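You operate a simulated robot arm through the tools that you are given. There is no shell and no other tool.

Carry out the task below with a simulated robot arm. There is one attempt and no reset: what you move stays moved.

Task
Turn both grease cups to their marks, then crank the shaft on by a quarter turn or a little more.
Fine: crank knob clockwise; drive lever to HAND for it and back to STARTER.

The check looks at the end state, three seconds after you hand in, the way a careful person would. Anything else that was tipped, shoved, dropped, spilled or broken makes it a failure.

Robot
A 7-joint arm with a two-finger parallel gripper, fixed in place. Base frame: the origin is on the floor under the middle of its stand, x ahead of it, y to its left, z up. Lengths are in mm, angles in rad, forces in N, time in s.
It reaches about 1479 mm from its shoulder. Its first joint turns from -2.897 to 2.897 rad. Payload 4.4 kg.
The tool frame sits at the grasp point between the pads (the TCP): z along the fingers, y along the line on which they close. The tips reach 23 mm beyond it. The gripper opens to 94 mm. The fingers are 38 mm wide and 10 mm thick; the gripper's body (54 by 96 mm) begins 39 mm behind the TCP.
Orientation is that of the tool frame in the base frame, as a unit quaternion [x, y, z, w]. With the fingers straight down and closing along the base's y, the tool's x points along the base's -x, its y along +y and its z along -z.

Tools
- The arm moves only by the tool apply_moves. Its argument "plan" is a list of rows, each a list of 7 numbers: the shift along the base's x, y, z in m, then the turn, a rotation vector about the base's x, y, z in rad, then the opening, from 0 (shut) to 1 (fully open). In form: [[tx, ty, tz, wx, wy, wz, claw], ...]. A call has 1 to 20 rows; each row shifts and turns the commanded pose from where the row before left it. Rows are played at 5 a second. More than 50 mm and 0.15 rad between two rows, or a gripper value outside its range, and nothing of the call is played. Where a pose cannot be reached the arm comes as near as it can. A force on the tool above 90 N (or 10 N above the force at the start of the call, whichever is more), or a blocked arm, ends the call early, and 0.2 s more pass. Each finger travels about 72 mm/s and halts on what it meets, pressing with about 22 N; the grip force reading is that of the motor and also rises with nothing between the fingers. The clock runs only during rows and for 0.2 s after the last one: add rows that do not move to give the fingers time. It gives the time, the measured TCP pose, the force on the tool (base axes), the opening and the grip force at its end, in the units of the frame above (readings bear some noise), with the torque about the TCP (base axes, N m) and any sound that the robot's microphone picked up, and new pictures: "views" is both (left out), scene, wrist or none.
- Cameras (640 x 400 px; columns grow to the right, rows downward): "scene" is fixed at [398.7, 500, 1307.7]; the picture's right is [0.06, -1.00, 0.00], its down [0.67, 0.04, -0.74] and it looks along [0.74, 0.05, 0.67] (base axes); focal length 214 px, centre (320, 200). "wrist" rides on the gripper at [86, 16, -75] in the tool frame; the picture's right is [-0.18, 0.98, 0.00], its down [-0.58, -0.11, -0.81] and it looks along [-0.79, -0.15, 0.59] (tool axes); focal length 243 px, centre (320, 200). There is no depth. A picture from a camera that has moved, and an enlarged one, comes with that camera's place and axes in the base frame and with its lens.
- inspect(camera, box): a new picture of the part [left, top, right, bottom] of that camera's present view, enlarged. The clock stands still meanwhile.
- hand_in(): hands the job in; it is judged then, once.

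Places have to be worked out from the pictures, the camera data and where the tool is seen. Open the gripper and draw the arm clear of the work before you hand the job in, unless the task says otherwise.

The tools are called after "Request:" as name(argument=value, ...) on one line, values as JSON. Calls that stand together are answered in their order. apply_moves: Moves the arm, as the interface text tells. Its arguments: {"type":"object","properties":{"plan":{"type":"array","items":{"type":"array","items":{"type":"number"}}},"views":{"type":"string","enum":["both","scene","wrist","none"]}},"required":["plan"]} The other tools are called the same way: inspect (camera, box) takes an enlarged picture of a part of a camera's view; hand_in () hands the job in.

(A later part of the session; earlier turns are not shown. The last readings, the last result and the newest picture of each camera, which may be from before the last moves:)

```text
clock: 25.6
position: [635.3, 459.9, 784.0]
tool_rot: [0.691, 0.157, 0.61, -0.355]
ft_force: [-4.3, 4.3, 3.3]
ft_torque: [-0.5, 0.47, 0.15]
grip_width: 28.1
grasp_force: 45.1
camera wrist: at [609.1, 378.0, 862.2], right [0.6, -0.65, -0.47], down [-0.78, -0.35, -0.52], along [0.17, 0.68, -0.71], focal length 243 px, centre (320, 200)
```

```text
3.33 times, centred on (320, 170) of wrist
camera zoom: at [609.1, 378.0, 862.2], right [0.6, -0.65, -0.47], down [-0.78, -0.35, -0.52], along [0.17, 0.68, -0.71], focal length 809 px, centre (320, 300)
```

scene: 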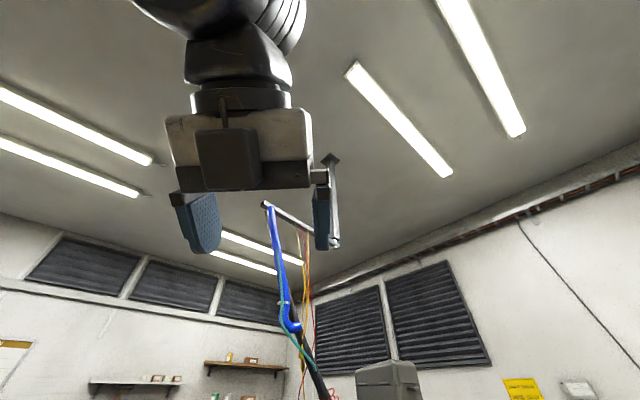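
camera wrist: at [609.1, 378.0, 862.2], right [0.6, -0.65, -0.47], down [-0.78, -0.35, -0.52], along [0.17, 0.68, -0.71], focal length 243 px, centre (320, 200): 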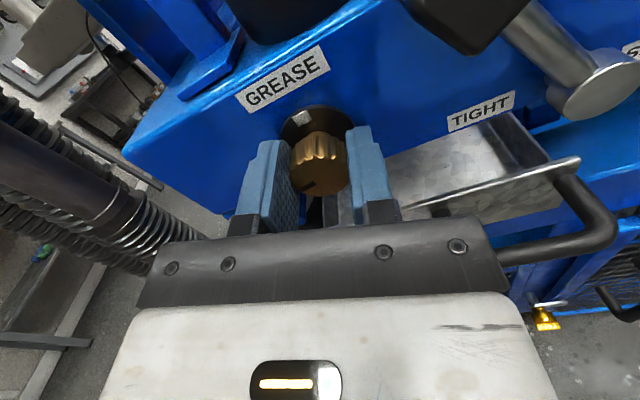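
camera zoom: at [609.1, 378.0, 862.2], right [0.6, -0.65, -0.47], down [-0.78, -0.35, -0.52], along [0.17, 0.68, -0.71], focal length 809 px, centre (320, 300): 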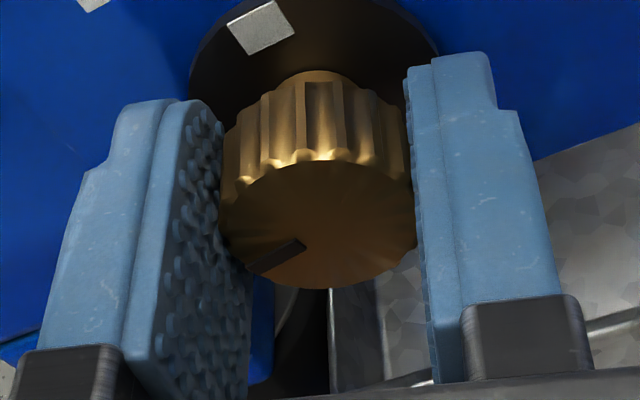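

Gripped (28 mm wide). Pointer sits ≈97° counter-clockwise of the mark; I'll turn the cap clockwise 1.65 rad about the panel normal and check.

Request:
apply_moves(plan=[[0, 0, 0, 0.11, 0.102, -0.001, 0.2], [0, 0, 0, 0.11, 0.102, -0.001, 0.2], [0, 0, 0, 0.11, 0.102, -0.001, 0.2], [0, 0, 0, 0.11, 0.102, -0.001, 0.2], [0, 0, 0, 0.11, 0.102, -0.001, 0.2], [0, 0, 0, 0.11, 0.102, -0.001, 0.2], [0, 0, 0, 0.11, 0.102, -0.001, 0.2], [0, 0, 0, 0.11, 0.102, -0.001, 0.2], [0, 0, 0, 0.11, 0.102, -0.001, 0.2], [0, 0, 0, 0.11, 0.102, -0.001, 0.2], [0, 0, 0, 0.11, 0.102, -0.001, 0.2]], views="wrist")

Request:
inspect(camera="wrist", box=[240, 90, 400, 210])

```text
clock: 28.0
position: [635.9, 458.1, 784.4]
tool_rot: [-0.583, 0.402, -0.155, 0.689]
ft_force: [-31.0, 4.9, 19.0]
ft_torque: [0.21, -0.21, 0.09]
grip_width: 28.5
grasp_force: 45.0
camera wrist: at [630.8, 353.2, 737.1], right [-0.37, 0.39, -0.84], down [-0.93, -0.18, 0.32], along [-0.02, 0.9, 0.43], focal length 243 px, centre (320, 200)
```

wrist: 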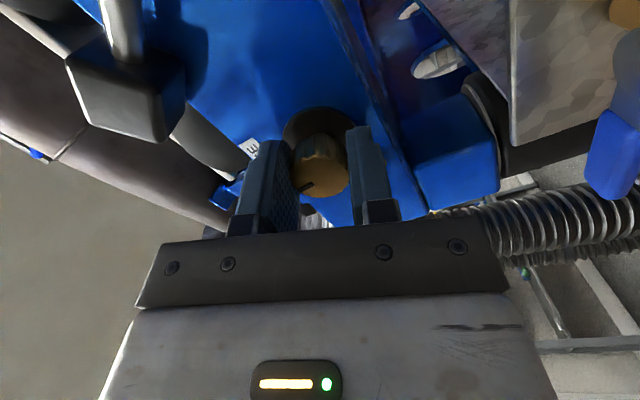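

```text
3.33 times, centred on (320, 150) of wrist
camera zoom: at [630.8, 353.2, 737.1], right [-0.37, 0.39, -0.84], down [-0.93, -0.18, 0.32], along [-0.02, 0.9, 0.43], focal length 809 px, centre (320, 367)
```

zoom: 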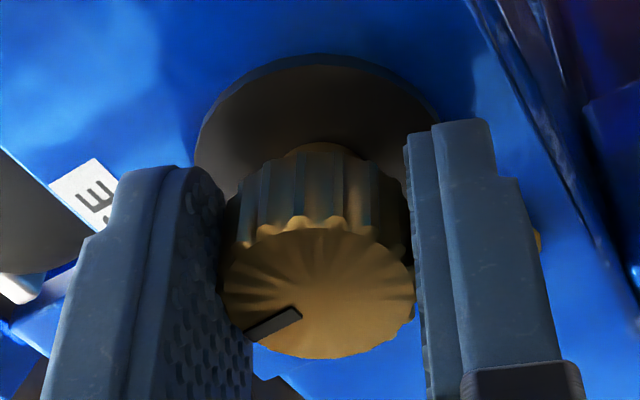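

The cap turned with the gripper; the pointer is now ≈2° short of the mark. I'll add a small nudge, then release and back away to inspect.

Request:
apply_moves(plan=[[0, 0, 0, 0.022, 0.02, 0, 0.2], [0, 0, 0, 0, 0, 0, 0.2], [0, 0, 0, 0, 0, 0, 0.6], [0, 0, 0, 0, 0, 0, 0.6], [-0.0146, -0.0136, 0, 0, 0, 0, 0.6], [-0.022, -0.0204, 0, 0, 0, 0, 0.6], [-0.022, -0.0204, 0, 0, 0, 0, 0.6]], views="wrist")

Request:
inspect(camera="wrist", box=[260, 40, 420, 160])

```text
clock: 29.6
position: [576.3, 402.6, 785.5]
tool_rot: [-0.577, 0.41, -0.145, 0.691]
ft_force: [0.5, -0.8, 0.3]
ft_torque: [0.01, -0.01, 0.02]
grip_width: 56.5
grasp_force: 0.0
camera wrist: at [572.9, 299.1, 735.0], right [-0.38, 0.41, -0.83], down [-0.92, -0.19, 0.33], along [-0.02, 0.89, 0.45], focal length 243 px, centre (320, 200)
```

wrist: 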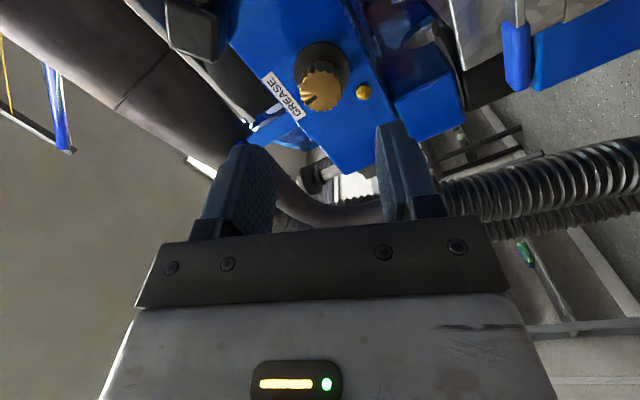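

```text
3.33 times, centred on (340, 100) of wrist
camera zoom: at [572.9, 299.1, 735.0], right [-0.38, 0.41, -0.83], down [-0.92, -0.19, 0.33], along [-0.02, 0.89, 0.45], focal length 809 px, centre (253, 533)
```

zoom: 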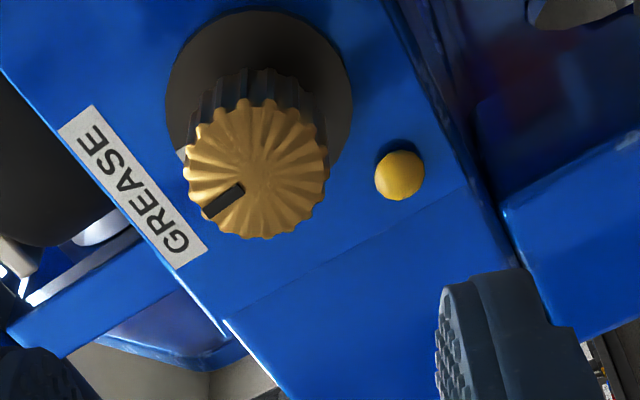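

A yellow bead of grease appeared under the cup — good sign. I'll roll back to see the pointer against the mark from above.

Request:
apply_moves(plan=[[0, 0, 0, -0.11, -0.102, 0.001, 0.6], [0, 0, 0, -0.11, -0.102, 0.001, 0.6], [0, 0, 0, -0.11, -0.102, 0.001, 0.6], [0, 0, 0, -0.11, -0.102, 0.001, 0.6], [0, 0, 0, -0.11, -0.102, 0.001, 0.6], [0, 0, 0, -0.11, -0.102, 0.001, 0.6], [0, 0, 0, -0.11, -0.102, 0.001, 0.6], [0, 0, 0, -0.11, -0.102, 0.001, 0.6], [0, 0, 0, -0.11, -0.102, 0.001, 0.6], [0, 0, 0, -0.11, -0.102, 0.001, 0.6]], views="wrist")

Request:
inspect(camera="wrist", box=[260, 40, 380, 130])

```text
clock: 31.8
position: [576.5, 405.1, 784.9]
tool_rot: [0.702, 0.095, 0.576, -0.408]
ft_force: [-0.3, -0.7, -0.5]
ft_torque: [-0.04, 0.01, 0.0]
grip_width: 56.4
grasp_force: 0.0
camera wrist: at [560.0, 313.7, 853.4], right [0.53, -0.58, -0.62], down [-0.84, -0.28, -0.46], along [0.09, 0.77, -0.64], focal length 243 px, centre (320, 200)
```

wrist: 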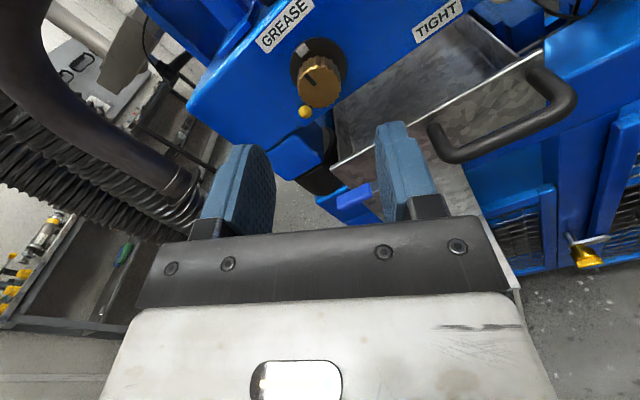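

```text
4.44 times, centred on (320, 85) of wrist
camera zoom: at [560.0, 313.7, 853.4], right [0.53, -0.58, -0.62], down [-0.84, -0.28, -0.46], along [0.09, 0.77, -0.64], focal length 1078 px, centre (320, 711)
```

zoom: 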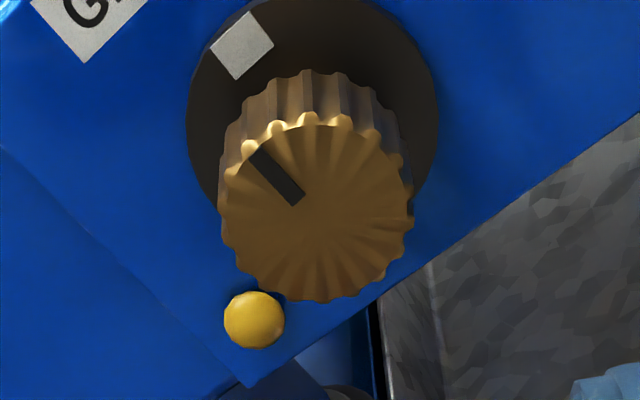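

Pointer and mark now agree within about 2–3°, cup 1 is done. I'll retreat, rise clear of everything, and pitch the fingers down for the bearing cup.

Request:
apply_moves(plan=[[-0.02, -0.02, 0.01, 0, 0, 0, 0.6], [-0.015, -0.02, 0.035, 0, 0, 0, 0.6], [-0.01, -0.02, 0.045, 0, 0, 0, 0.6], [-0.01, -0.02, 0.045, 0, 0, 0, 0.6], [-0.01, -0.015, 0.045, -0.054, 0.059, 0, 0.6], [0, -0.015, 0.045, -0.068, 0.073, 0, 0.6], [0, 0, 0.045, -0.068, 0.073, 0, 0.6], [0, 0, 0.045, -0.068, 0.073, 0, 0.6], [0, 0, 0.045, -0.068, 0.073, 0, 0.6], [0, 0, 0.045, -0.068, 0.073, 0, 0.6], [0, 0, 0.045, -0.068, 0.073, 0, 0.6], [0, 0, 0.045, -0.068, 0.073, 0, 0.6]], views="wrist")

```text
refused: row 3 steps farther than a row can; nothing moved
```

Slightly too long a step; reducing.

Request:
apply_moves(plan=[[-0.02, -0.02, 0.01, 0, 0, 0, 0.6], [-0.015, -0.02, 0.035, 0, 0, 0, 0.6], [-0.01, -0.02, 0.042, 0, 0, 0, 0.6], [-0.01, -0.02, 0.042, 0, 0, 0, 0.6], [-0.01, -0.015, 0.045, -0.054, 0.059, 0, 0.6], [0, -0.015, 0.045, -0.068, 0.073, 0, 0.6], [0, 0, 0.045, -0.068, 0.073, 0, 0.6], [0, 0, 0.045, -0.068, 0.073, 0, 0.6], [0, 0, 0.045, -0.068, 0.073, 0, 0.6], [0, 0, 0.045, -0.068, 0.073, 0, 0.6], [0, 0, 0.045, -0.068, 0.073, 0, 0.6], [0, 0, 0.045, -0.068, 0.073, 0, 0.6]], views="wrist")

```text
clock: 34.4
position: [509.0, 307.8, 1280.1]
tool_rot: [0.911, 0.081, 0.299, -0.271]
ft_force: [1.2, -3.5, -2.6]
ft_torque: [0.16, -0.06, 0.2]
grip_width: 56.0
grasp_force: 0.2
camera wrist: at [547.8, 251.1, 1373.1], right [0.15, -0.82, -0.55], down [-0.91, -0.34, 0.25], along [-0.39, 0.46, -0.8], focal length 243 px, centre (320, 200)
```

wrist: 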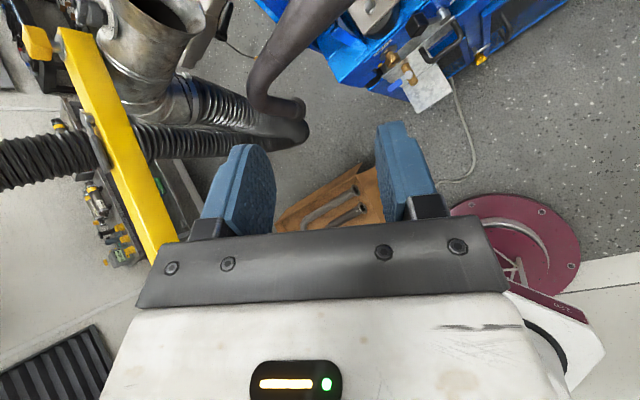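

Now finishing the pitch to vertical, yawing, and moving at a safe height (~1385) over toward the bearing end.

Request:
apply_moves(plan=[[0, 0, 0.035, -0.101, 0.094, 0, 0.6], [0, 0, 0.035, -0.101, 0.094, 0, 0.6], [0, 0, 0.035, -0.101, 0.094, 0, 0.6], [0.024, 0.0415, 0, -0.101, 0.094, 0, 0.6], [0.024, 0.0415, 0, -0.101, 0.094, 0, 0.6], [0.024, 0.0415, 0, -0.101, 0.094, 0, 0.6], [0.024, 0.0415, 0, 0, 0, 0.09, 0.6], [0.024, 0.0415, 0, 0, 0, 0.09, 0.6], [0.024, 0.0415, 0, 0, 0, 0.09, 0.6], [0.024, 0.0415, 0, 0, 0, 0.09, 0.6], [0.024, 0.0415, 0, 0, 0, 0.09, 0.6]], views="wrist")

```text
clock: 36.8
position: [643.2, 513.3, 1276.3]
tool_rot: [0.884, 0.335, 0.219, -0.242]
ft_force: [-0.8, -0.3, 0.5]
ft_torque: [-0.03, 0.01, 0.0]
grip_width: 56.5
grasp_force: 0.2
out of reach, approached as far as the arm can: row 1, 2, 3, 4, 5, 6
camera wrist: at [697.6, 502.7, 1377.1], right [0.56, -0.74, -0.38], down [-0.65, -0.67, 0.35], along [-0.51, 0.05, -0.86], focal length 243 px, centre (320, 200)
```

wrist: 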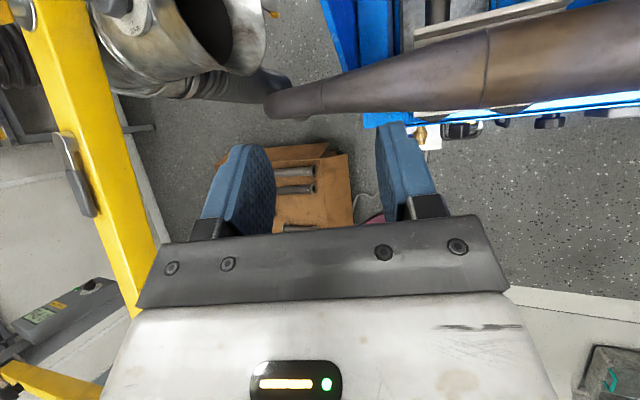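

The wrist roll limit is on the counter-clockwise side, so I'll use a yaw with tool x along base +x (as worked earlier) and go fully vertical while rising.

Request:
apply_moves(plan=[[0, 0, 0.018, -0.072, 0.0651, -0.0996, 0.6], [0, 0, 0.018, -0.072, 0.0651, -0.0996, 0.6], [0, 0, 0.018, -0.072, 0.0651, -0.0996, 0.6], [0, 0, 0.018, -0.072, 0.0651, -0.0996, 0.6], [0, 0, 0.018, -0.072, 0.0651, -0.0996, 0.6], [0, 0, 0.018, -0.072, 0.0651, -0.0996, 0.6], [0, 0, 0.018, -0.072, 0.0651, -0.0996, 0.6]], views="wrist")

```text
clock: 38.4
position: [640.1, 510.7, 1283.4]
tool_rot: [0.94, 0.244, 0.157, -0.179]
ft_force: [-0.8, -0.3, 0.2]
ft_torque: [0.0, 0.0, 0.02]
grip_width: 56.6
grasp_force: 0.1
out of reach, approached as far as the arm can: row 2, 3, 4, 5, 6, 7
camera wrist: at [705.1, 501.6, 1378.3], right [0.35, -0.88, -0.33], down [-0.71, -0.48, 0.52], along [-0.61, 0.05, -0.79], focal length 243 px, centre (320, 200)
```

wrist: 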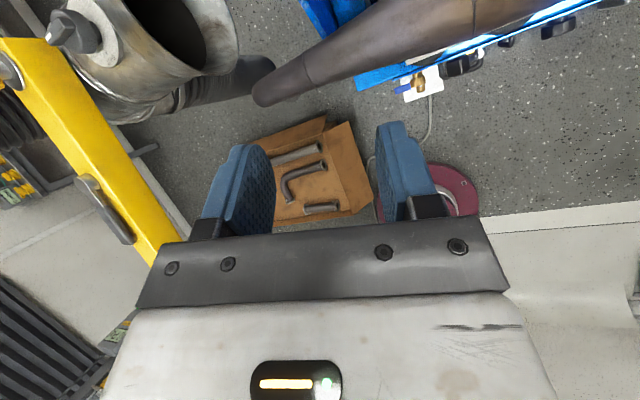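

Still limited. I'll try simply raising straight up with no rotation to free the arm from this limit.

Request:
apply_moves(plan=[[0, 0, 0.03, 0, 0, 0, 0.6], [0, 0, 0.03, 0, 0, 0, 0.6], [0, 0, 0.03, 0, 0, 0, 0.6]], views="both")

```text
clock: 39.2
position: [639.2, 507.0, 1317.6]
tool_rot: [0.939, 0.244, 0.156, -0.183]
ft_force: [0.2, -0.5, -0.9]
ft_torque: [-0.02, -0.01, -0.03]
grip_width: 56.6
grasp_force: 0.1
out of reach, approached as far as the arm can: row 2, 3
camera wrist: at [703.8, 497.7, 1410.9], right [0.35, -0.87, -0.33], down [-0.71, -0.48, 0.52], along [-0.61, 0.05, -0.79], focal length 243 px, centre (320, 200)
```

scene: 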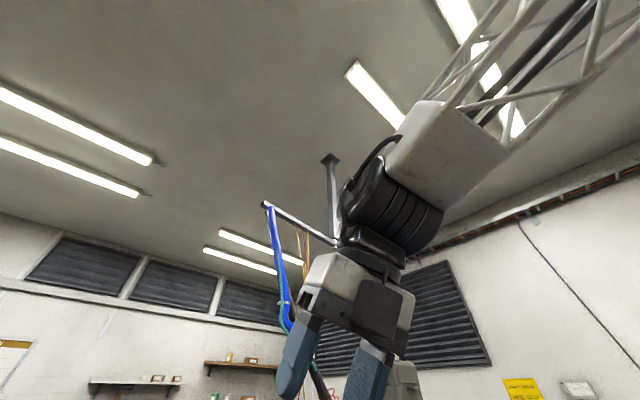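
wrist: 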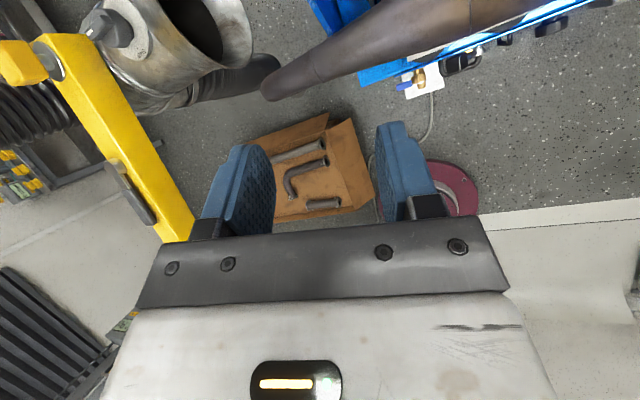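

The arm is against a joint limit here. I'll go back to the earlier known-good area (≈555,309,1317), then re-orient to vertical there.

Request:
apply_moves(plan=[[-0.015, -0.045, 0, 0, 0, 0, 0.6], [-0.015, -0.045, 0, 0, 0, 0, 0.6], [-0.015, -0.045, 0, 0, 0, 0, 0.6], [-0.015, -0.045, 0, 0, 0, 0, 0.6]], views="wrist")

```text
clock: 40.2
position: [578.0, 326.8, 1316.8]
tool_rot: [0.94, 0.245, 0.158, -0.18]
ft_force: [-0.1, -0.4, 0.3]
ft_torque: [0.04, 0.0, 0.03]
grip_width: 56.4
grasp_force: 0.1
camera wrist: at [643.3, 316.2, 1411.5], right [0.35, -0.88, -0.33], down [-0.71, -0.48, 0.52], along [-0.61, 0.05, -0.79], focal length 243 px, centre (320, 200)
```

wrist: 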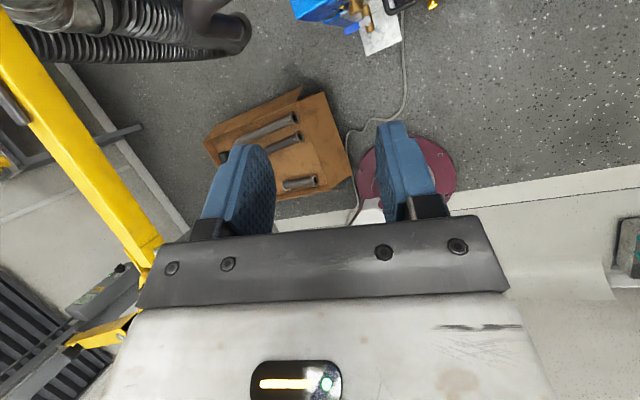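

Reached. Rotating to vertical here.

Request:
apply_moves(plan=[[0, 0, 0.005, -0.0734, 0.0644, -0.1, 0.6], [0, 0, 0.005, -0.0734, 0.0644, -0.1, 0.6], [0, 0, 0.005, -0.0734, 0.0644, -0.1, 0.6], [0, 0, 0.005, -0.0734, 0.0644, -0.1, 0.6], [0, 0, 0.005, -0.0734, 0.0644, -0.1, 0.6]], views="wrist")

```text
clock: 41.4
position: [577.8, 325.8, 1319.1]
tool_rot: [0.951, 0.22, 0.144, -0.161]
ft_force: [-0.4, -0.3, -0.5]
ft_torque: [-0.04, 0.0, 0.03]
grip_width: 56.5
grasp_force: 0.0
out of reach, approached as far as the arm can: row 1, 2, 3, 4, 5
camera wrist: at [645.9, 317.0, 1413.1], right [0.3, -0.9, -0.3], down [-0.71, -0.42, 0.56], along [-0.63, 0.05, -0.77], focal length 243 px, centre (320, 200)
```

wrist: 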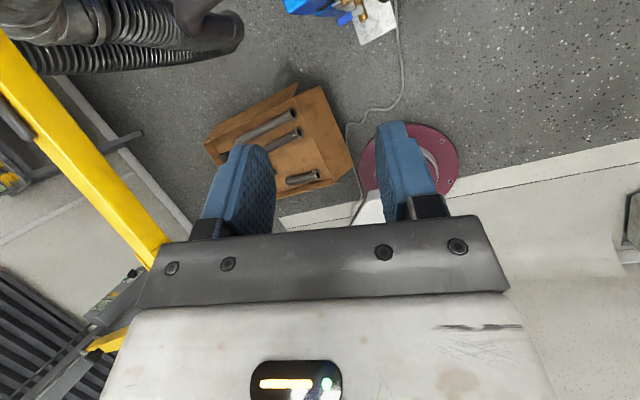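

Blocked again, so I'll test individual directions. First a pure roll about the tool axis (+).

Request:
apply_moves(plan=[[0, 0, 0, 0.03, 0.055, -0.135, 0.6], [0, 0, 0, 0.03, 0.055, -0.135, 0.6], [0, 0, 0, 0.03, 0.055, -0.135, 0.6], [0, 0, 0, 0.03, 0.055, -0.135, 0.6]], views="none")

```text
clock: 42.4
position: [579.2, 326.9, 1317.4]
tool_rot: [0.974, -0.07, 0.089, -0.196]
ft_force: [-0.8, 0.5, 0.4]
ft_torque: [0.01, 0.0, -0.05]
grip_width: 56.5
grasp_force: 0.1
```

Roll + works. Now pitch the rest of the way to vertical.

Request:
apply_moves(plan=[[0, 0, 0, -0.127, 0.069, 0, 0.6], [0, 0, 0, -0.127, 0.069, 0, 0.6], [0, 0, 0, -0.127, 0.069, 0, 0.6]], views="none")

```text
clock: 43.2
position: [586.8, 308.2, 1309.2]
tool_rot: [0.988, -0.066, -0.026, -0.137]
ft_force: [0.6, 0.2, -1.7]
ft_torque: [0.01, 0.05, 0.0]
grip_width: 56.3
grasp_force: 0.0
out of reach, approached as far as the arm can: row 1, 2, 3
```

The arm seems to be in a flipped wrist posture. Let me look at the scene camera to see the forearm and wrist configuration.

Request:
inspect(camera="scene", box=[0, 0, 640, 400])

Request:
inspect(camera="wrist", box=[0, 0, 640, 400])

```text
1.00 times, centred on (320, 200) of scene (not enlarged: the box is as wide or as high as the picture)
camera zoom: at [398.7, 500.0, 1307.7], right [0.06, -1.0, 0.0], down [0.67, 0.04, -0.74], along [0.74, 0.05, 0.67], focal length 214 px, centre (320, 200)
```

zoom: 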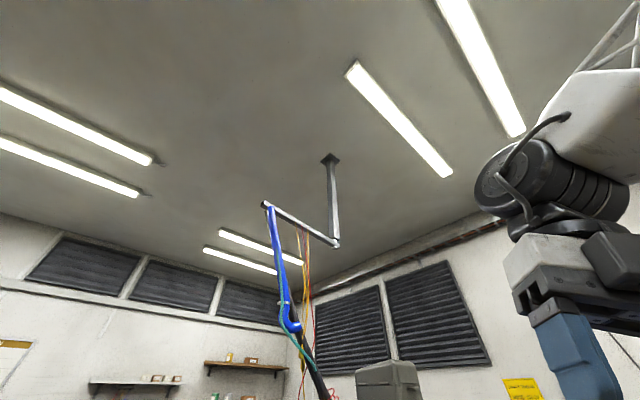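

```text
1.00 times, centred on (320, 200) of wrist (not enlarged: the box is as wide or as high as the picture)
camera zoom: at [672.3, 261.1, 1370.2], right [-0.32, -0.91, -0.25], down [-0.54, -0.04, 0.84], along [-0.78, 0.4, -0.48], focal length 243 px, centre (320, 200)
```

zoom: 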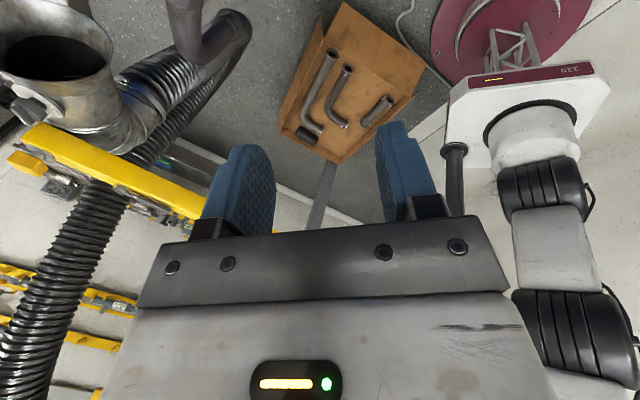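

Move toward the start position so the scene camera sees the wrist directly, to compare its posture with the initial one.

Request:
apply_moves(plan=[[-0.005, 0.045, 0.005, 0, 0, 0, 0.6], [-0.005, 0.045, 0.005, 0, 0, 0, 0.6], [-0.005, 0.045, 0, 0, 0, 0, 0.6], [-0.005, 0.045, 0, 0, 0, 0, 0.6]], views="both")

```text
clock: 44.2
position: [576.3, 421.9, 1320.0]
tool_rot: [0.987, -0.066, -0.027, -0.144]
ft_force: [-0.6, -0.2, 0.5]
ft_torque: [0.0, 0.01, 0.02]
grip_width: 56.4
grasp_force: 0.1
out of reach, approached as far as the arm can: row 3, 4
camera wrist: at [662.0, 373.4, 1379.7], right [-0.32, -0.91, -0.26], down [-0.53, -0.06, 0.84], along [-0.78, 0.41, -0.47], focal length 243 px, centre (320, 200)
```

scene: 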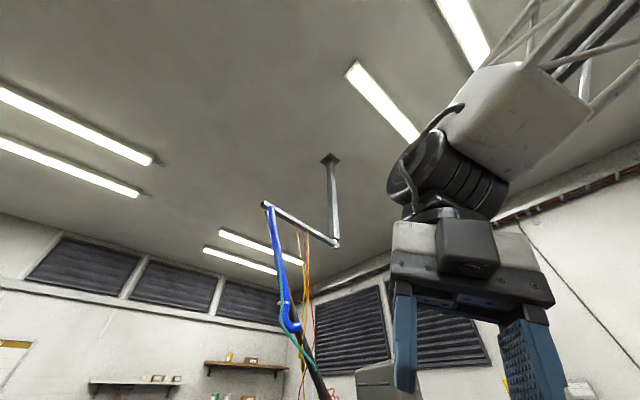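
wrist: 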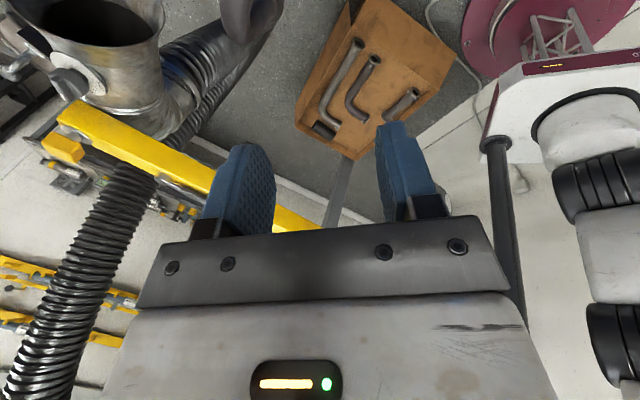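

I believe the wrist crossed through its singular direction earlier and is now in the wrong branch (bending limit ~35°). I'll swing the tool straight back through the forearm direction (keeping the wrist about in place) to get back to the normal branch.

Request:
apply_moves(plan=[[0.026, -0.001, 0.016, 0.0226, -0.134, -0.0412, 0.6], [0.026, -0.001, 0.016, 0.0226, -0.134, -0.0412, 0.6], [0.026, -0.001, 0.016, 0.0226, -0.134, -0.0412, 0.6], [0.026, -0.001, 0.016, 0.0226, -0.134, -0.0412, 0.6], [0.026, -0.001, 0.016, 0.0226, -0.134, -0.0412, 0.6], [0.026, -0.001, 0.016, 0.0226, -0.134, -0.0412, 0.6], [0.026, -0.001, 0.016, 0.0226, -0.134, -0.0412, 0.6], [0.026, -0.001, 0.016, 0.0226, -0.134, -0.0412, 0.6]], views="both")

```text
clock: 46.0
position: [642.8, 389.9, 1251.3]
tool_rot: [0.956, -0.087, 0.171, -0.224]
ft_force: [-0.5, 0.5, -0.2]
ft_torque: [-0.05, -0.02, 0.0]
grip_width: 56.4
grasp_force: 0.3
out of reach, approached as far as the arm can: row 1, 2, 3, 4, 5, 6, 7, 8
camera wrist: at [694.3, 323.5, 1331.4], right [-0.26, -0.82, -0.5], down [-0.82, -0.08, 0.56], along [-0.5, 0.56, -0.66], focal length 243 px, centre (320, 200)
```

scene: 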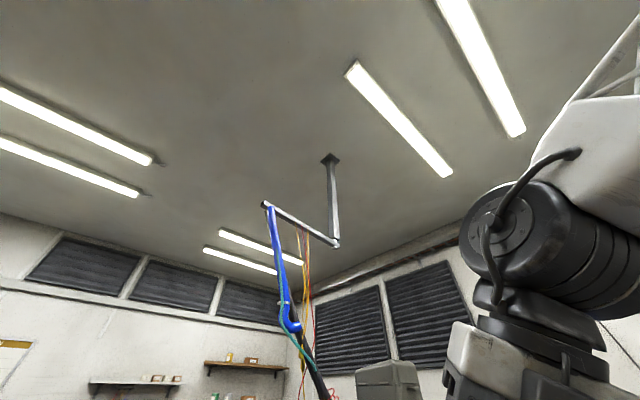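
wrist: 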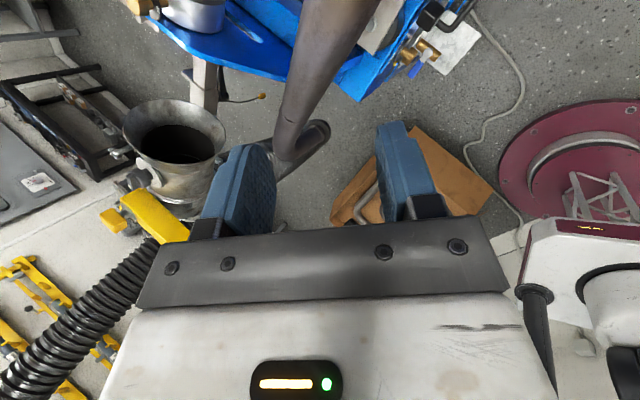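

All rows were limited. I'll probe single directions from here to understand which motion is blocked.

Request:
apply_moves(plan=[[0, 0, 0.04, 0, 0, 0, 0.6]], views="none")

Request:
apply_moves(plan=[[0, -0.04, 0, 0, 0, 0, 0.6]], views="none")

Request:
apply_moves(plan=[[0, 0, 0, 0, 0, -0.12, 0.6]], views="none")

```text
clock: 46.4
position: [641.6, 388.7, 1272.5]
tool_rot: [0.955, -0.086, 0.17, -0.227]
ft_force: [0.4, -0.4, 0.8]
ft_torque: [0.0, -0.01, -0.01]
grip_width: 56.2
grasp_force: 0.1
out of reach, approached as far as the arm can: row 1
```

```text
clock: 46.8
position: [643.2, 349.8, 1272.4]
tool_rot: [0.955, -0.086, 0.172, -0.224]
ft_force: [-0.2, 0.0, 0.4]
ft_torque: [0.04, -0.01, 0.03]
grip_width: 56.5
grasp_force: 0.2
```

```text
clock: 47.2
position: [643.8, 347.3, 1255.6]
tool_rot: [0.952, -0.114, 0.178, -0.221]
ft_force: [-0.1, 1.1, 0.5]
ft_torque: [0.01, 0.01, 0.0]
grip_width: 56.4
grasp_force: 0.0
out of reach, approached as far as the arm can: row 1
```

Request:
apply_moves(plan=[[0, 0, 0, 0.055, 0.06, -0.126, 0.6]], views="none")

Request:
apply_moves(plan=[[0, 0, 0, -0.055, -0.06, 0.126, 0.6], [0, 0, 0, -0.055, -0.06, 0.126, 0.6]], views="none")

Request:
apply_moves(plan=[[0, 0, 0.04, 0, 0, 0, 0.6]], views="none")

Request:
apply_moves(plan=[[0, 0, 0, 0.1, -0.1, 0, 0.6]], views="none")

Request:
apply_moves(plan=[[0, 0, 0.04, 0, 0, 0, 0.6]], views="none")

```text
clock: 47.6
position: [641.6, 348.1, 1254.9]
tool_rot: [0.942, -0.185, 0.158, -0.232]
ft_force: [0.1, -0.2, 0.3]
ft_torque: [0.01, 0.01, 0.0]
grip_width: 56.6
grasp_force: 0.1
```

```text
clock: 48.2
position: [643.2, 348.1, 1255.1]
tool_rot: [0.957, -0.042, 0.195, -0.21]
ft_force: [-0.4, 0.1, -0.6]
ft_torque: [0.01, 0.01, -0.01]
grip_width: 56.4
grasp_force: 0.1
```

```text
clock: 48.6
position: [642.2, 348.1, 1284.0]
tool_rot: [0.957, -0.041, 0.193, -0.214]
ft_force: [0.3, -0.1, 0.1]
ft_torque: [-0.01, -0.01, -0.03]
grip_width: 56.0
grasp_force: 0.1
out of reach, approached as far as the arm can: row 1
```

```text
clock: 49.0
position: [642.1, 348.7, 1286.1]
tool_rot: [0.935, -0.042, 0.239, -0.259]
ft_force: [0.5, -0.4, 0.6]
ft_torque: [0.01, 0.03, -0.01]
grip_width: 56.4
grasp_force: 0.1
```

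```text
clock: 49.4
position: [644.1, 348.3, 1323.6]
tool_rot: [0.935, -0.042, 0.24, -0.258]
ft_force: [0.2, -0.6, -0.3]
ft_torque: [-0.01, -0.01, -0.02]
grip_width: 56.3
grasp_force: 0.0
```

Pitching up frees the motion (bend limit confirmed). I'll pitch up in the arm plane keeping the wrist about fixed, to find where the opposite limit lies.

Request:
apply_moves(plan=[[0.0162, 0.016, 0.0228, 0.098, -0.0995, 0, 0.6], [0.0138, 0.0135, 0.0255, 0.098, -0.0995, 0, 0.6], [0.011, 0.0108, 0.028, 0.098, -0.0995, 0, 0.6], [0.0082, 0.0081, 0.03, 0.098, -0.0995, 0, 0.6]], views="scene")

Request:
apply_moves(plan=[[0.0052, 0.0052, 0.0313, 0.098, -0.0995, 0, 0.6], [0.002, 0.0019, 0.032, 0.098, -0.0995, 0, 0.6], [-0.0012, -0.0012, 0.032, 0.098, -0.0995, 0, 0.6], [-0.0043, -0.0043, 0.0315, 0.098, -0.0995, 0, 0.6]], views="scene")

```text
clock: 50.4
position: [693.5, 394.3, 1432.6]
tool_rot: [0.801, -0.036, 0.407, -0.438]
ft_force: [0.4, 0.1, 0.4]
ft_torque: [0.01, 0.0, -0.03]
grip_width: 56.4
grasp_force: 0.0
```

scene: 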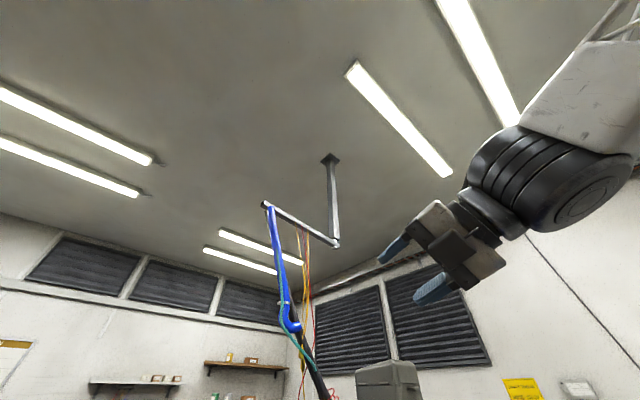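

```text
clock: 51.4
position: [693.4, 398.0, 1557.7]
tool_rot: [0.605, -0.026, 0.541, -0.583]
ft_force: [0.4, -0.7, -0.6]
ft_torque: [0.0, -0.01, -0.01]
grip_width: 56.6
grasp_force: 0.2
```

scene: 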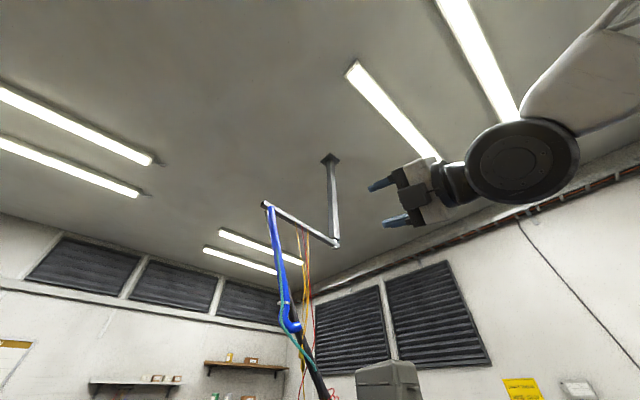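

The scene view shows the wrist bent up >50° with no limit, so it has crossed back to the normal branch. Now I'll swing the tool around to the right (az → 0), keeping the wrist about in place.

Request:
apply_moves(plan=[[0.0145, -0.023, -0.004, 0, 0, -0.15, 0.6], [0.0145, -0.023, -0.004, 0, 0, -0.15, 0.6], [0.0145, -0.023, -0.004, 0, 0, -0.15, 0.6], [0.0145, -0.023, -0.004, 0, 0, -0.15, 0.6], [0.0145, -0.023, -0.004, 0, 0, -0.15, 0.6]], views="scene")

```text
clock: 52.6
position: [766.7, 278.9, 1536.6]
tool_rot: [0.554, -0.247, 0.717, -0.343]
ft_force: [-0.2, 0.1, 0.7]
ft_torque: [0.0, -0.02, 0.0]
grip_width: 56.4
grasp_force: 0.1
```

scene: 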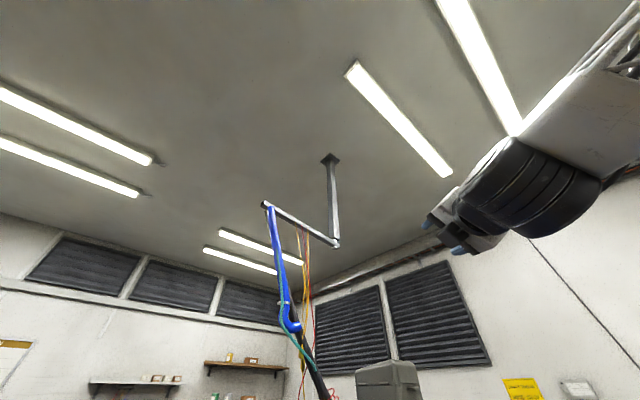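

Reached without limits. Now pitch down at az≈0 keeping the wrist in place.

Request:
apply_moves(plan=[[0.0055, 0, -0.0278, -0.003, 0.141, 0, 0.6], [0.0016, 0, -0.0281, -0.003, 0.141, 0, 0.6], [-0.0024, 0, -0.0281, -0.003, 0.141, 0, 0.6], [-0.0064, 0, -0.0276, -0.003, 0.141, 0, 0.6], [-0.0102, 0, -0.0264, -0.003, 0.141, 0, 0.6], [-0.0138, 0, -0.0246, -0.003, 0.141, 0, 0.6], [-0.0172, 0, -0.0224, -0.003, 0.141, 0, 0.6]], views="none")

Request:
apply_moves(plan=[[-0.0202, 0, -0.0198, -0.003, 0.141, 0, 0.6], [-0.0226, 0, -0.0168, -0.003, 0.141, 0, 0.6], [-0.0249, 0, -0.0134, -0.003, 0.141, 0, 0.6], [-0.0265, 0, -0.0098, -0.003, 0.141, 0, 0.6], [-0.0276, 0, -0.006, -0.003, 0.141, 0, 0.6], [-0.0282, 0, -0.002, -0.003, 0.141, 0, 0.6]], views="both")

```text
clock: 54.2
position: [694.1, 251.6, 1061.4]
tool_rot: [0.803, -0.36, 0.428, -0.208]
ft_force: [0.0, -0.6, -0.8]
ft_torque: [0.04, -0.08, 0.0]
grip_width: 56.1
grasp_force: 0.0
out of reach, approached as far as the arm can: row 1, 2, 3, 4, 5, 6, 7
```

```text
clock: 55.6
position: [513.9, 204.3, 777.5]
tool_rot: [0.901, -0.406, 0.131, -0.077]
ft_force: [-0.5, 0.3, -1.0]
ft_torque: [0.0, 0.05, -0.01]
grip_width: 56.6
grasp_force: 0.1
out of reach, approached as far as the arm can: row 1, 2, 3, 4, 5, 6
camera wrist: at [535.6, 125.6, 858.5], right [-0.82, -0.51, -0.27], down [-0.53, 0.48, 0.69], along [-0.22, 0.71, -0.67], focal length 243 px, centre (320, 200)
```

scene: 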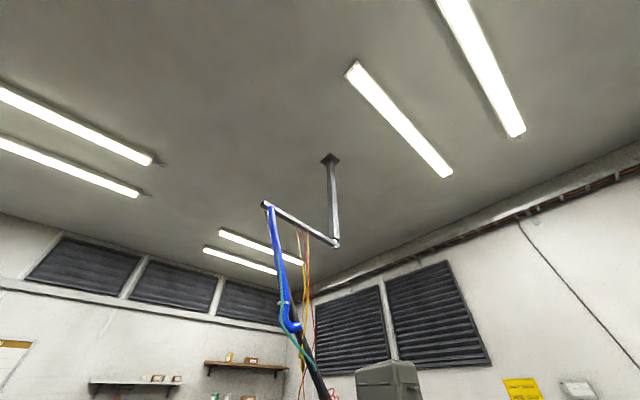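
wrist: 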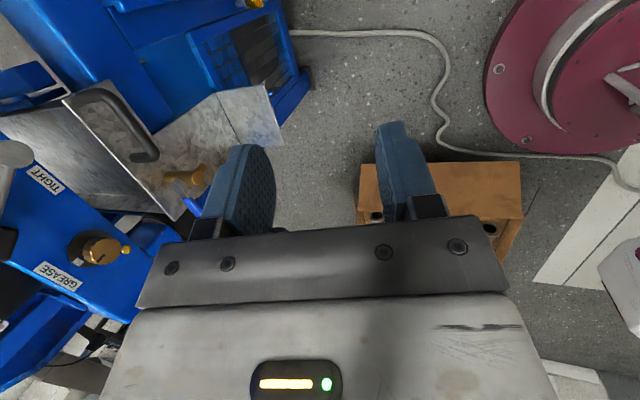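

That slid far down while trying to keep orientation—no contact, but I must check each call. I'll probe whether roll (wrist-rotation limit) is what blocks: roll one way, then try raising.

Request:
apply_moves(plan=[[0, 0, 0.04, 0, 0, 0, 0.6]], views="none")

Request:
apply_moves(plan=[[0, 0, 0, -0.045, -0.005, 0.143, 0.6], [0, 0, 0, -0.045, -0.005, 0.143, 0.6], [0, 0, 0, -0.045, -0.005, 0.143, 0.6]], views="none")

Request:
apply_moves(plan=[[0, 0, 0.04, 0, 0, 0, 0.6]], views="none")

```text
clock: 56.0
position: [514.1, 210.8, 801.3]
tool_rot: [0.901, -0.402, 0.123, -0.111]
ft_force: [0.8, 1.3, -1.0]
ft_torque: [-0.03, 0.04, -0.01]
grip_width: 56.6
grasp_force: 0.1
out of reach, approached as far as the arm can: row 1
```

```text
clock: 56.8
position: [499.3, 202.1, 789.0]
tool_rot: [0.964, -0.21, 0.138, -0.082]
ft_force: [0.5, 0.0, 0.1]
ft_torque: [0.01, -0.03, 0.0]
grip_width: 56.4
grasp_force: 0.1
out of reach, approached as far as the arm can: row 1, 2, 3
```

```text
clock: 57.2
position: [501.2, 215.9, 828.5]
tool_rot: [0.969, -0.198, 0.119, -0.083]
ft_force: [-0.2, 0.0, -0.2]
ft_torque: [-0.01, 0.02, 0.05]
grip_width: 56.3
grasp_force: 0.1
out of reach, approached as far as the arm can: row 1
```

Probing suggests the wrist is still in the wrong branch. I'll climb back to the earlier free pose (≈644,348,1324, pitched forward) where the scene camera can show the wrist joint axis, and use that to do a clean crossing.

Request:
apply_moves(plan=[[0.005, 0.005, 0.02, 0.0657, -0.0854, 0.0785, 0.6], [0.005, 0.005, 0.03, 0.0657, -0.0854, 0.0785, 0.6], [0.005, 0.005, 0.04, 0.0657, -0.0854, 0.0785, 0.6], [0.0119, 0.011, 0.0413, 0.0657, -0.0854, 0.0785, 0.6], [0.0119, 0.011, 0.0413, 0, 0, 0, 0.6], [0.0119, 0.011, 0.0413, 0, 0, 0, 0.6]], views="none")

```text
clock: 58.6
position: [564.3, 252.0, 1071.2]
tool_rot: [0.934, -0.048, 0.271, -0.227]
ft_force: [0.3, 0.3, -0.2]
ft_torque: [0.01, -0.02, 0.01]
grip_width: 56.4
grasp_force: 0.2
```

Free again. Continue up to about (650,350,1330).

Request:
apply_moves(plan=[[0.0133, 0.016, 0.042, 0, 0, 0, 0.6], [0.0133, 0.016, 0.042, 0, 0, 0, 0.6], [0.0133, 0.016, 0.042, 0.05, -0.05, 0, 0.6], [0.0133, 0.016, 0.042, 0.05, -0.05, 0, 0.6], [0.0133, 0.016, 0.042, 0.05, -0.05, 0, 0.6], [0.0133, 0.016, 0.042, 0.05, -0.05, 0, 0.6]], views="scene")

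```text
clock: 60.0
position: [643.6, 348.7, 1323.2]
tool_rot: [0.876, -0.054, 0.357, -0.32]
ft_force: [0.5, 0.4, -0.3]
ft_torque: [0.01, 0.0, 0.03]
grip_width: 56.3
grasp_force: 0.1
```

scene: 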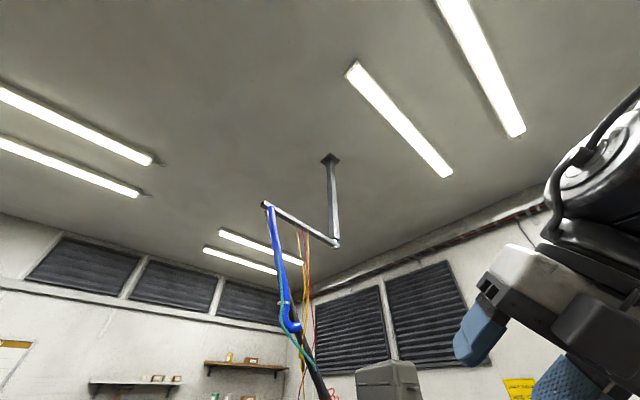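

The cable end of the joint faces the camera, as in the wrong branch. I'll shift to get the wrist joint well in the scene view to measure its axis.

Request:
apply_moves(plan=[[0, 0.03, 0.03, 0, 0, 0, 0.6], [0, 0.03, 0.03, 0, 0, 0, 0.6], [0, 0.03, 0.02, 0, 0, 0, 0.6]], views="scene")

Request:
inspect(camera="scene", box=[400, 0, 640, 200])

```text
clock: 60.8
position: [645.5, 431.5, 1402.0]
tool_rot: [0.857, -0.037, 0.371, -0.356]
ft_force: [0.0, 0.9, -0.2]
ft_torque: [-0.01, 0.01, 0.0]
grip_width: 56.2
grasp_force: 0.2
out of reach, approached as far as the arm can: row 3
```

scene: 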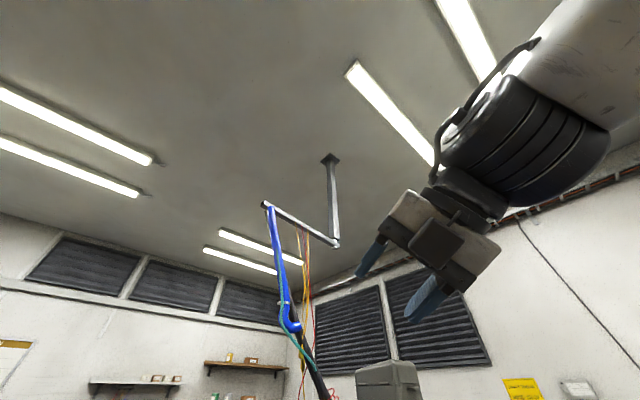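

```text
2.00 times, centred on (520, 100) of scene
camera zoom: at [398.7, 500.0, 1307.7], right [0.06, -1.0, 0.0], down [0.67, 0.04, -0.74], along [0.74, 0.05, 0.67], focal length 429 px, centre (-80, 400)
```

zoom: 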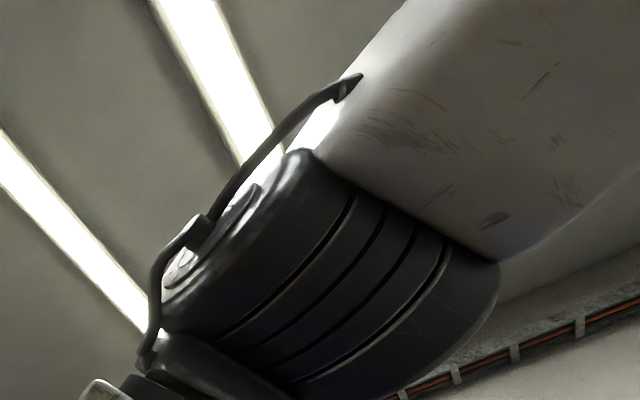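

From the image, the joint axis is nearly at the straight (singular) alignment. I'll pitch up ~48° in the arm plane so the wrist un-spins to its natural posture (as it did before), then measure the joint axis for an exact pass back down.

Request:
apply_moves(plan=[[0.008, 0.007, 0.0236, 0.0926, -0.105, 0, 0.6], [0.0053, 0.0047, 0.0249, 0.0926, -0.105, 0, 0.6], [0.0028, 0.0024, 0.0257, 0.0926, -0.105, 0, 0.6], [0, 0, 0.026, 0.0926, -0.105, 0, 0.6], [-0.0028, -0.0024, 0.0257, 0.0926, -0.105, 0, 0.6], [-0.0053, -0.0047, 0.0249, 0.0926, -0.105, 0, 0.6]], views="scene")

Request:
inspect(camera="scene", box=[320, 0, 640, 200])

```text
clock: 62.4
position: [721.0, 491.6, 1519.0]
tool_rot: [0.635, -0.05, 0.56, -0.53]
ft_force: [-1.5, -0.7, 1.0]
ft_torque: [-0.1, 0.1, 0.01]
grip_width: 56.4
grasp_force: 0.0
stopped in row 6: the arm was blocked; the commanded pose is now the measured one
```

scene: 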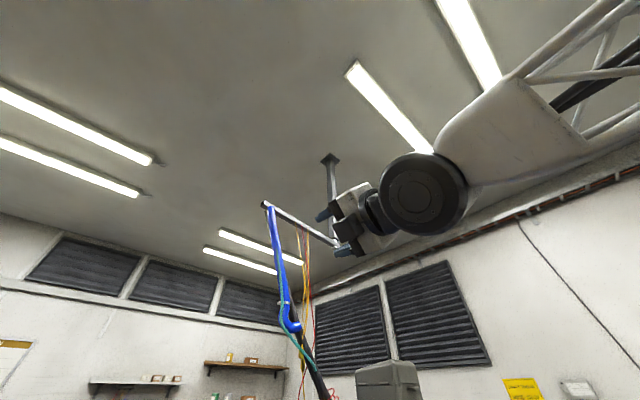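

```text
2.00 times, centred on (480, 100) of scene
camera zoom: at [398.7, 500.0, 1307.7], right [0.06, -1.0, 0.0], down [0.67, 0.04, -0.74], along [0.74, 0.05, 0.67], focal length 429 px, centre (0, 400)
```

zoom: 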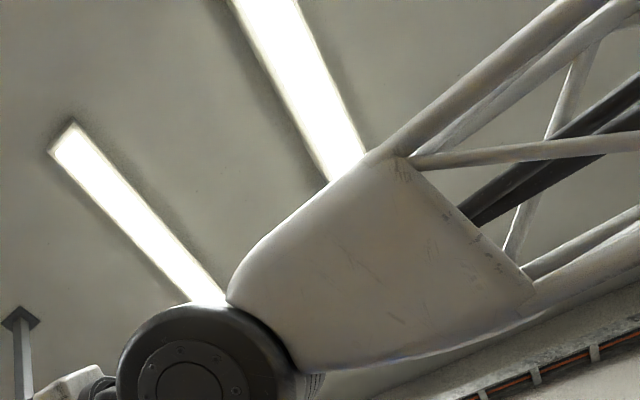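

The plain end of the wrist joint now faces the camera (natural posture). The call ended as "blocked" with no notable force. Let me zoom on the wrist joint to measure its axis.

Request:
inspect(camera="scene", box=[300, 130, 500, 270])

```text
2.86 times, centred on (400, 200) of scene
camera zoom: at [398.7, 500.0, 1307.7], right [0.06, -1.0, 0.0], down [0.67, 0.04, -0.74], along [0.74, 0.05, 0.67], focal length 613 px, centre (91, 200)
```

zoom: 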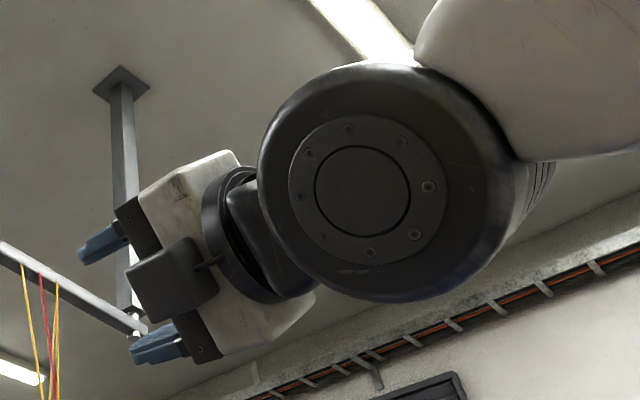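

I measured the wrist joint axis p≈(-0.44,0.71,-0.55); the forearm points about (0.85,0.1,-0.52). Rotating purely about p (wrist fixed) will pass exactly through the alignment. First half now.

Request:
apply_moves(plan=[[0.0112, -0.0101, -0.0218, -0.0614, 0.0991, -0.0768, 0.6], [0.008, -0.0122, -0.0222, -0.0614, 0.0991, -0.0768, 0.6], [0.0048, -0.0139, -0.022, -0.0614, 0.0991, -0.0768, 0.6], [0.0016, -0.0156, -0.0213, -0.0614, 0.0991, -0.0768, 0.6]], views="scene")

Request:
inspect(camera="scene", box=[320, 80, 560, 260])

```text
clock: 63.4
position: [748.9, 441.9, 1423.5]
tool_rot: [0.78, -0.182, 0.498, -0.334]
ft_force: [0.8, 0.1, -0.4]
ft_torque: [0.02, 0.0, -0.02]
grip_width: 56.6
grasp_force: 0.1
```

scene: 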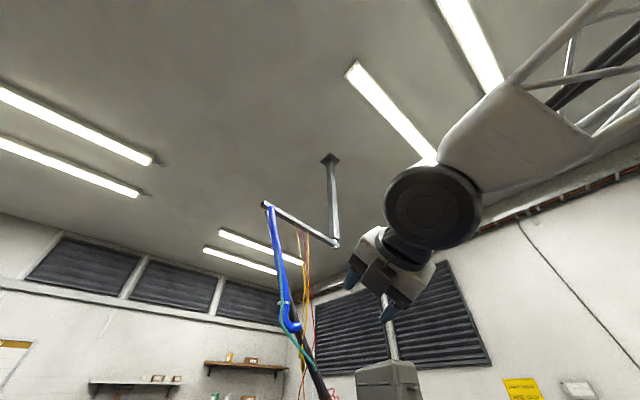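

```text
2.22 times, centred on (440, 170) of scene
camera zoom: at [398.7, 500.0, 1307.7], right [0.06, -1.0, 0.0], down [0.67, 0.04, -0.74], along [0.74, 0.05, 0.67], focal length 477 px, centre (53, 267)
```

zoom: 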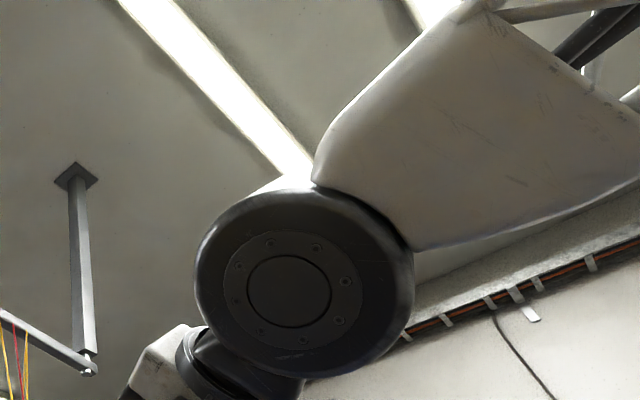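

Axis reconfirmed ≈(-0.44,0.69,-0.57). Continue the pure rotation through the alignment.

Request:
apply_moves(plan=[[-0.0017, -0.0175, -0.0198, -0.0614, 0.0963, -0.0796, 0.6], [-0.0049, -0.0183, -0.0184, -0.0614, 0.0963, -0.0796, 0.6], [-0.0082, -0.0189, -0.0165, -0.0614, 0.0963, -0.0796, 0.6], [-0.0112, -0.0192, -0.0145, -0.0614, 0.0963, -0.0796, 0.6], [-0.0141, -0.0188, -0.0121, -0.0614, 0.0963, -0.0796, 0.6]], views="scene")

Request:
inspect(camera="scene", box=[360, 80, 600, 280])

```text
clock: 64.6
position: [709.6, 348.1, 1340.4]
tool_rot: [0.865, -0.326, 0.376, -0.057]
ft_force: [-0.7, 1.0, -0.3]
ft_torque: [0.02, -0.01, -0.01]
grip_width: 56.4
grasp_force: 0.0
```

scene: 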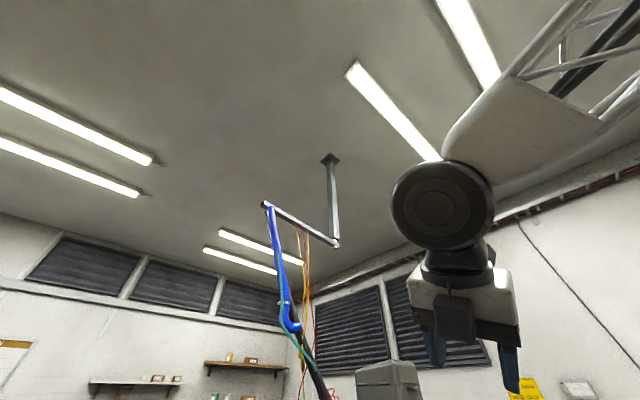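

```text
2.00 times, centred on (480, 180) of scene
camera zoom: at [398.7, 500.0, 1307.7], right [0.06, -1.0, 0.0], down [0.67, 0.04, -0.74], along [0.74, 0.05, 0.67], focal length 429 px, centre (0, 240)
```

zoom: 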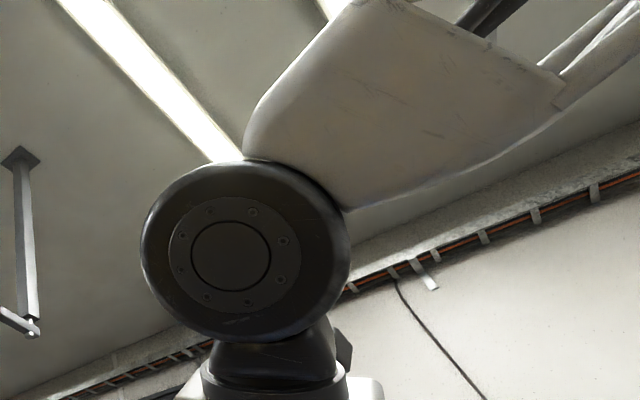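

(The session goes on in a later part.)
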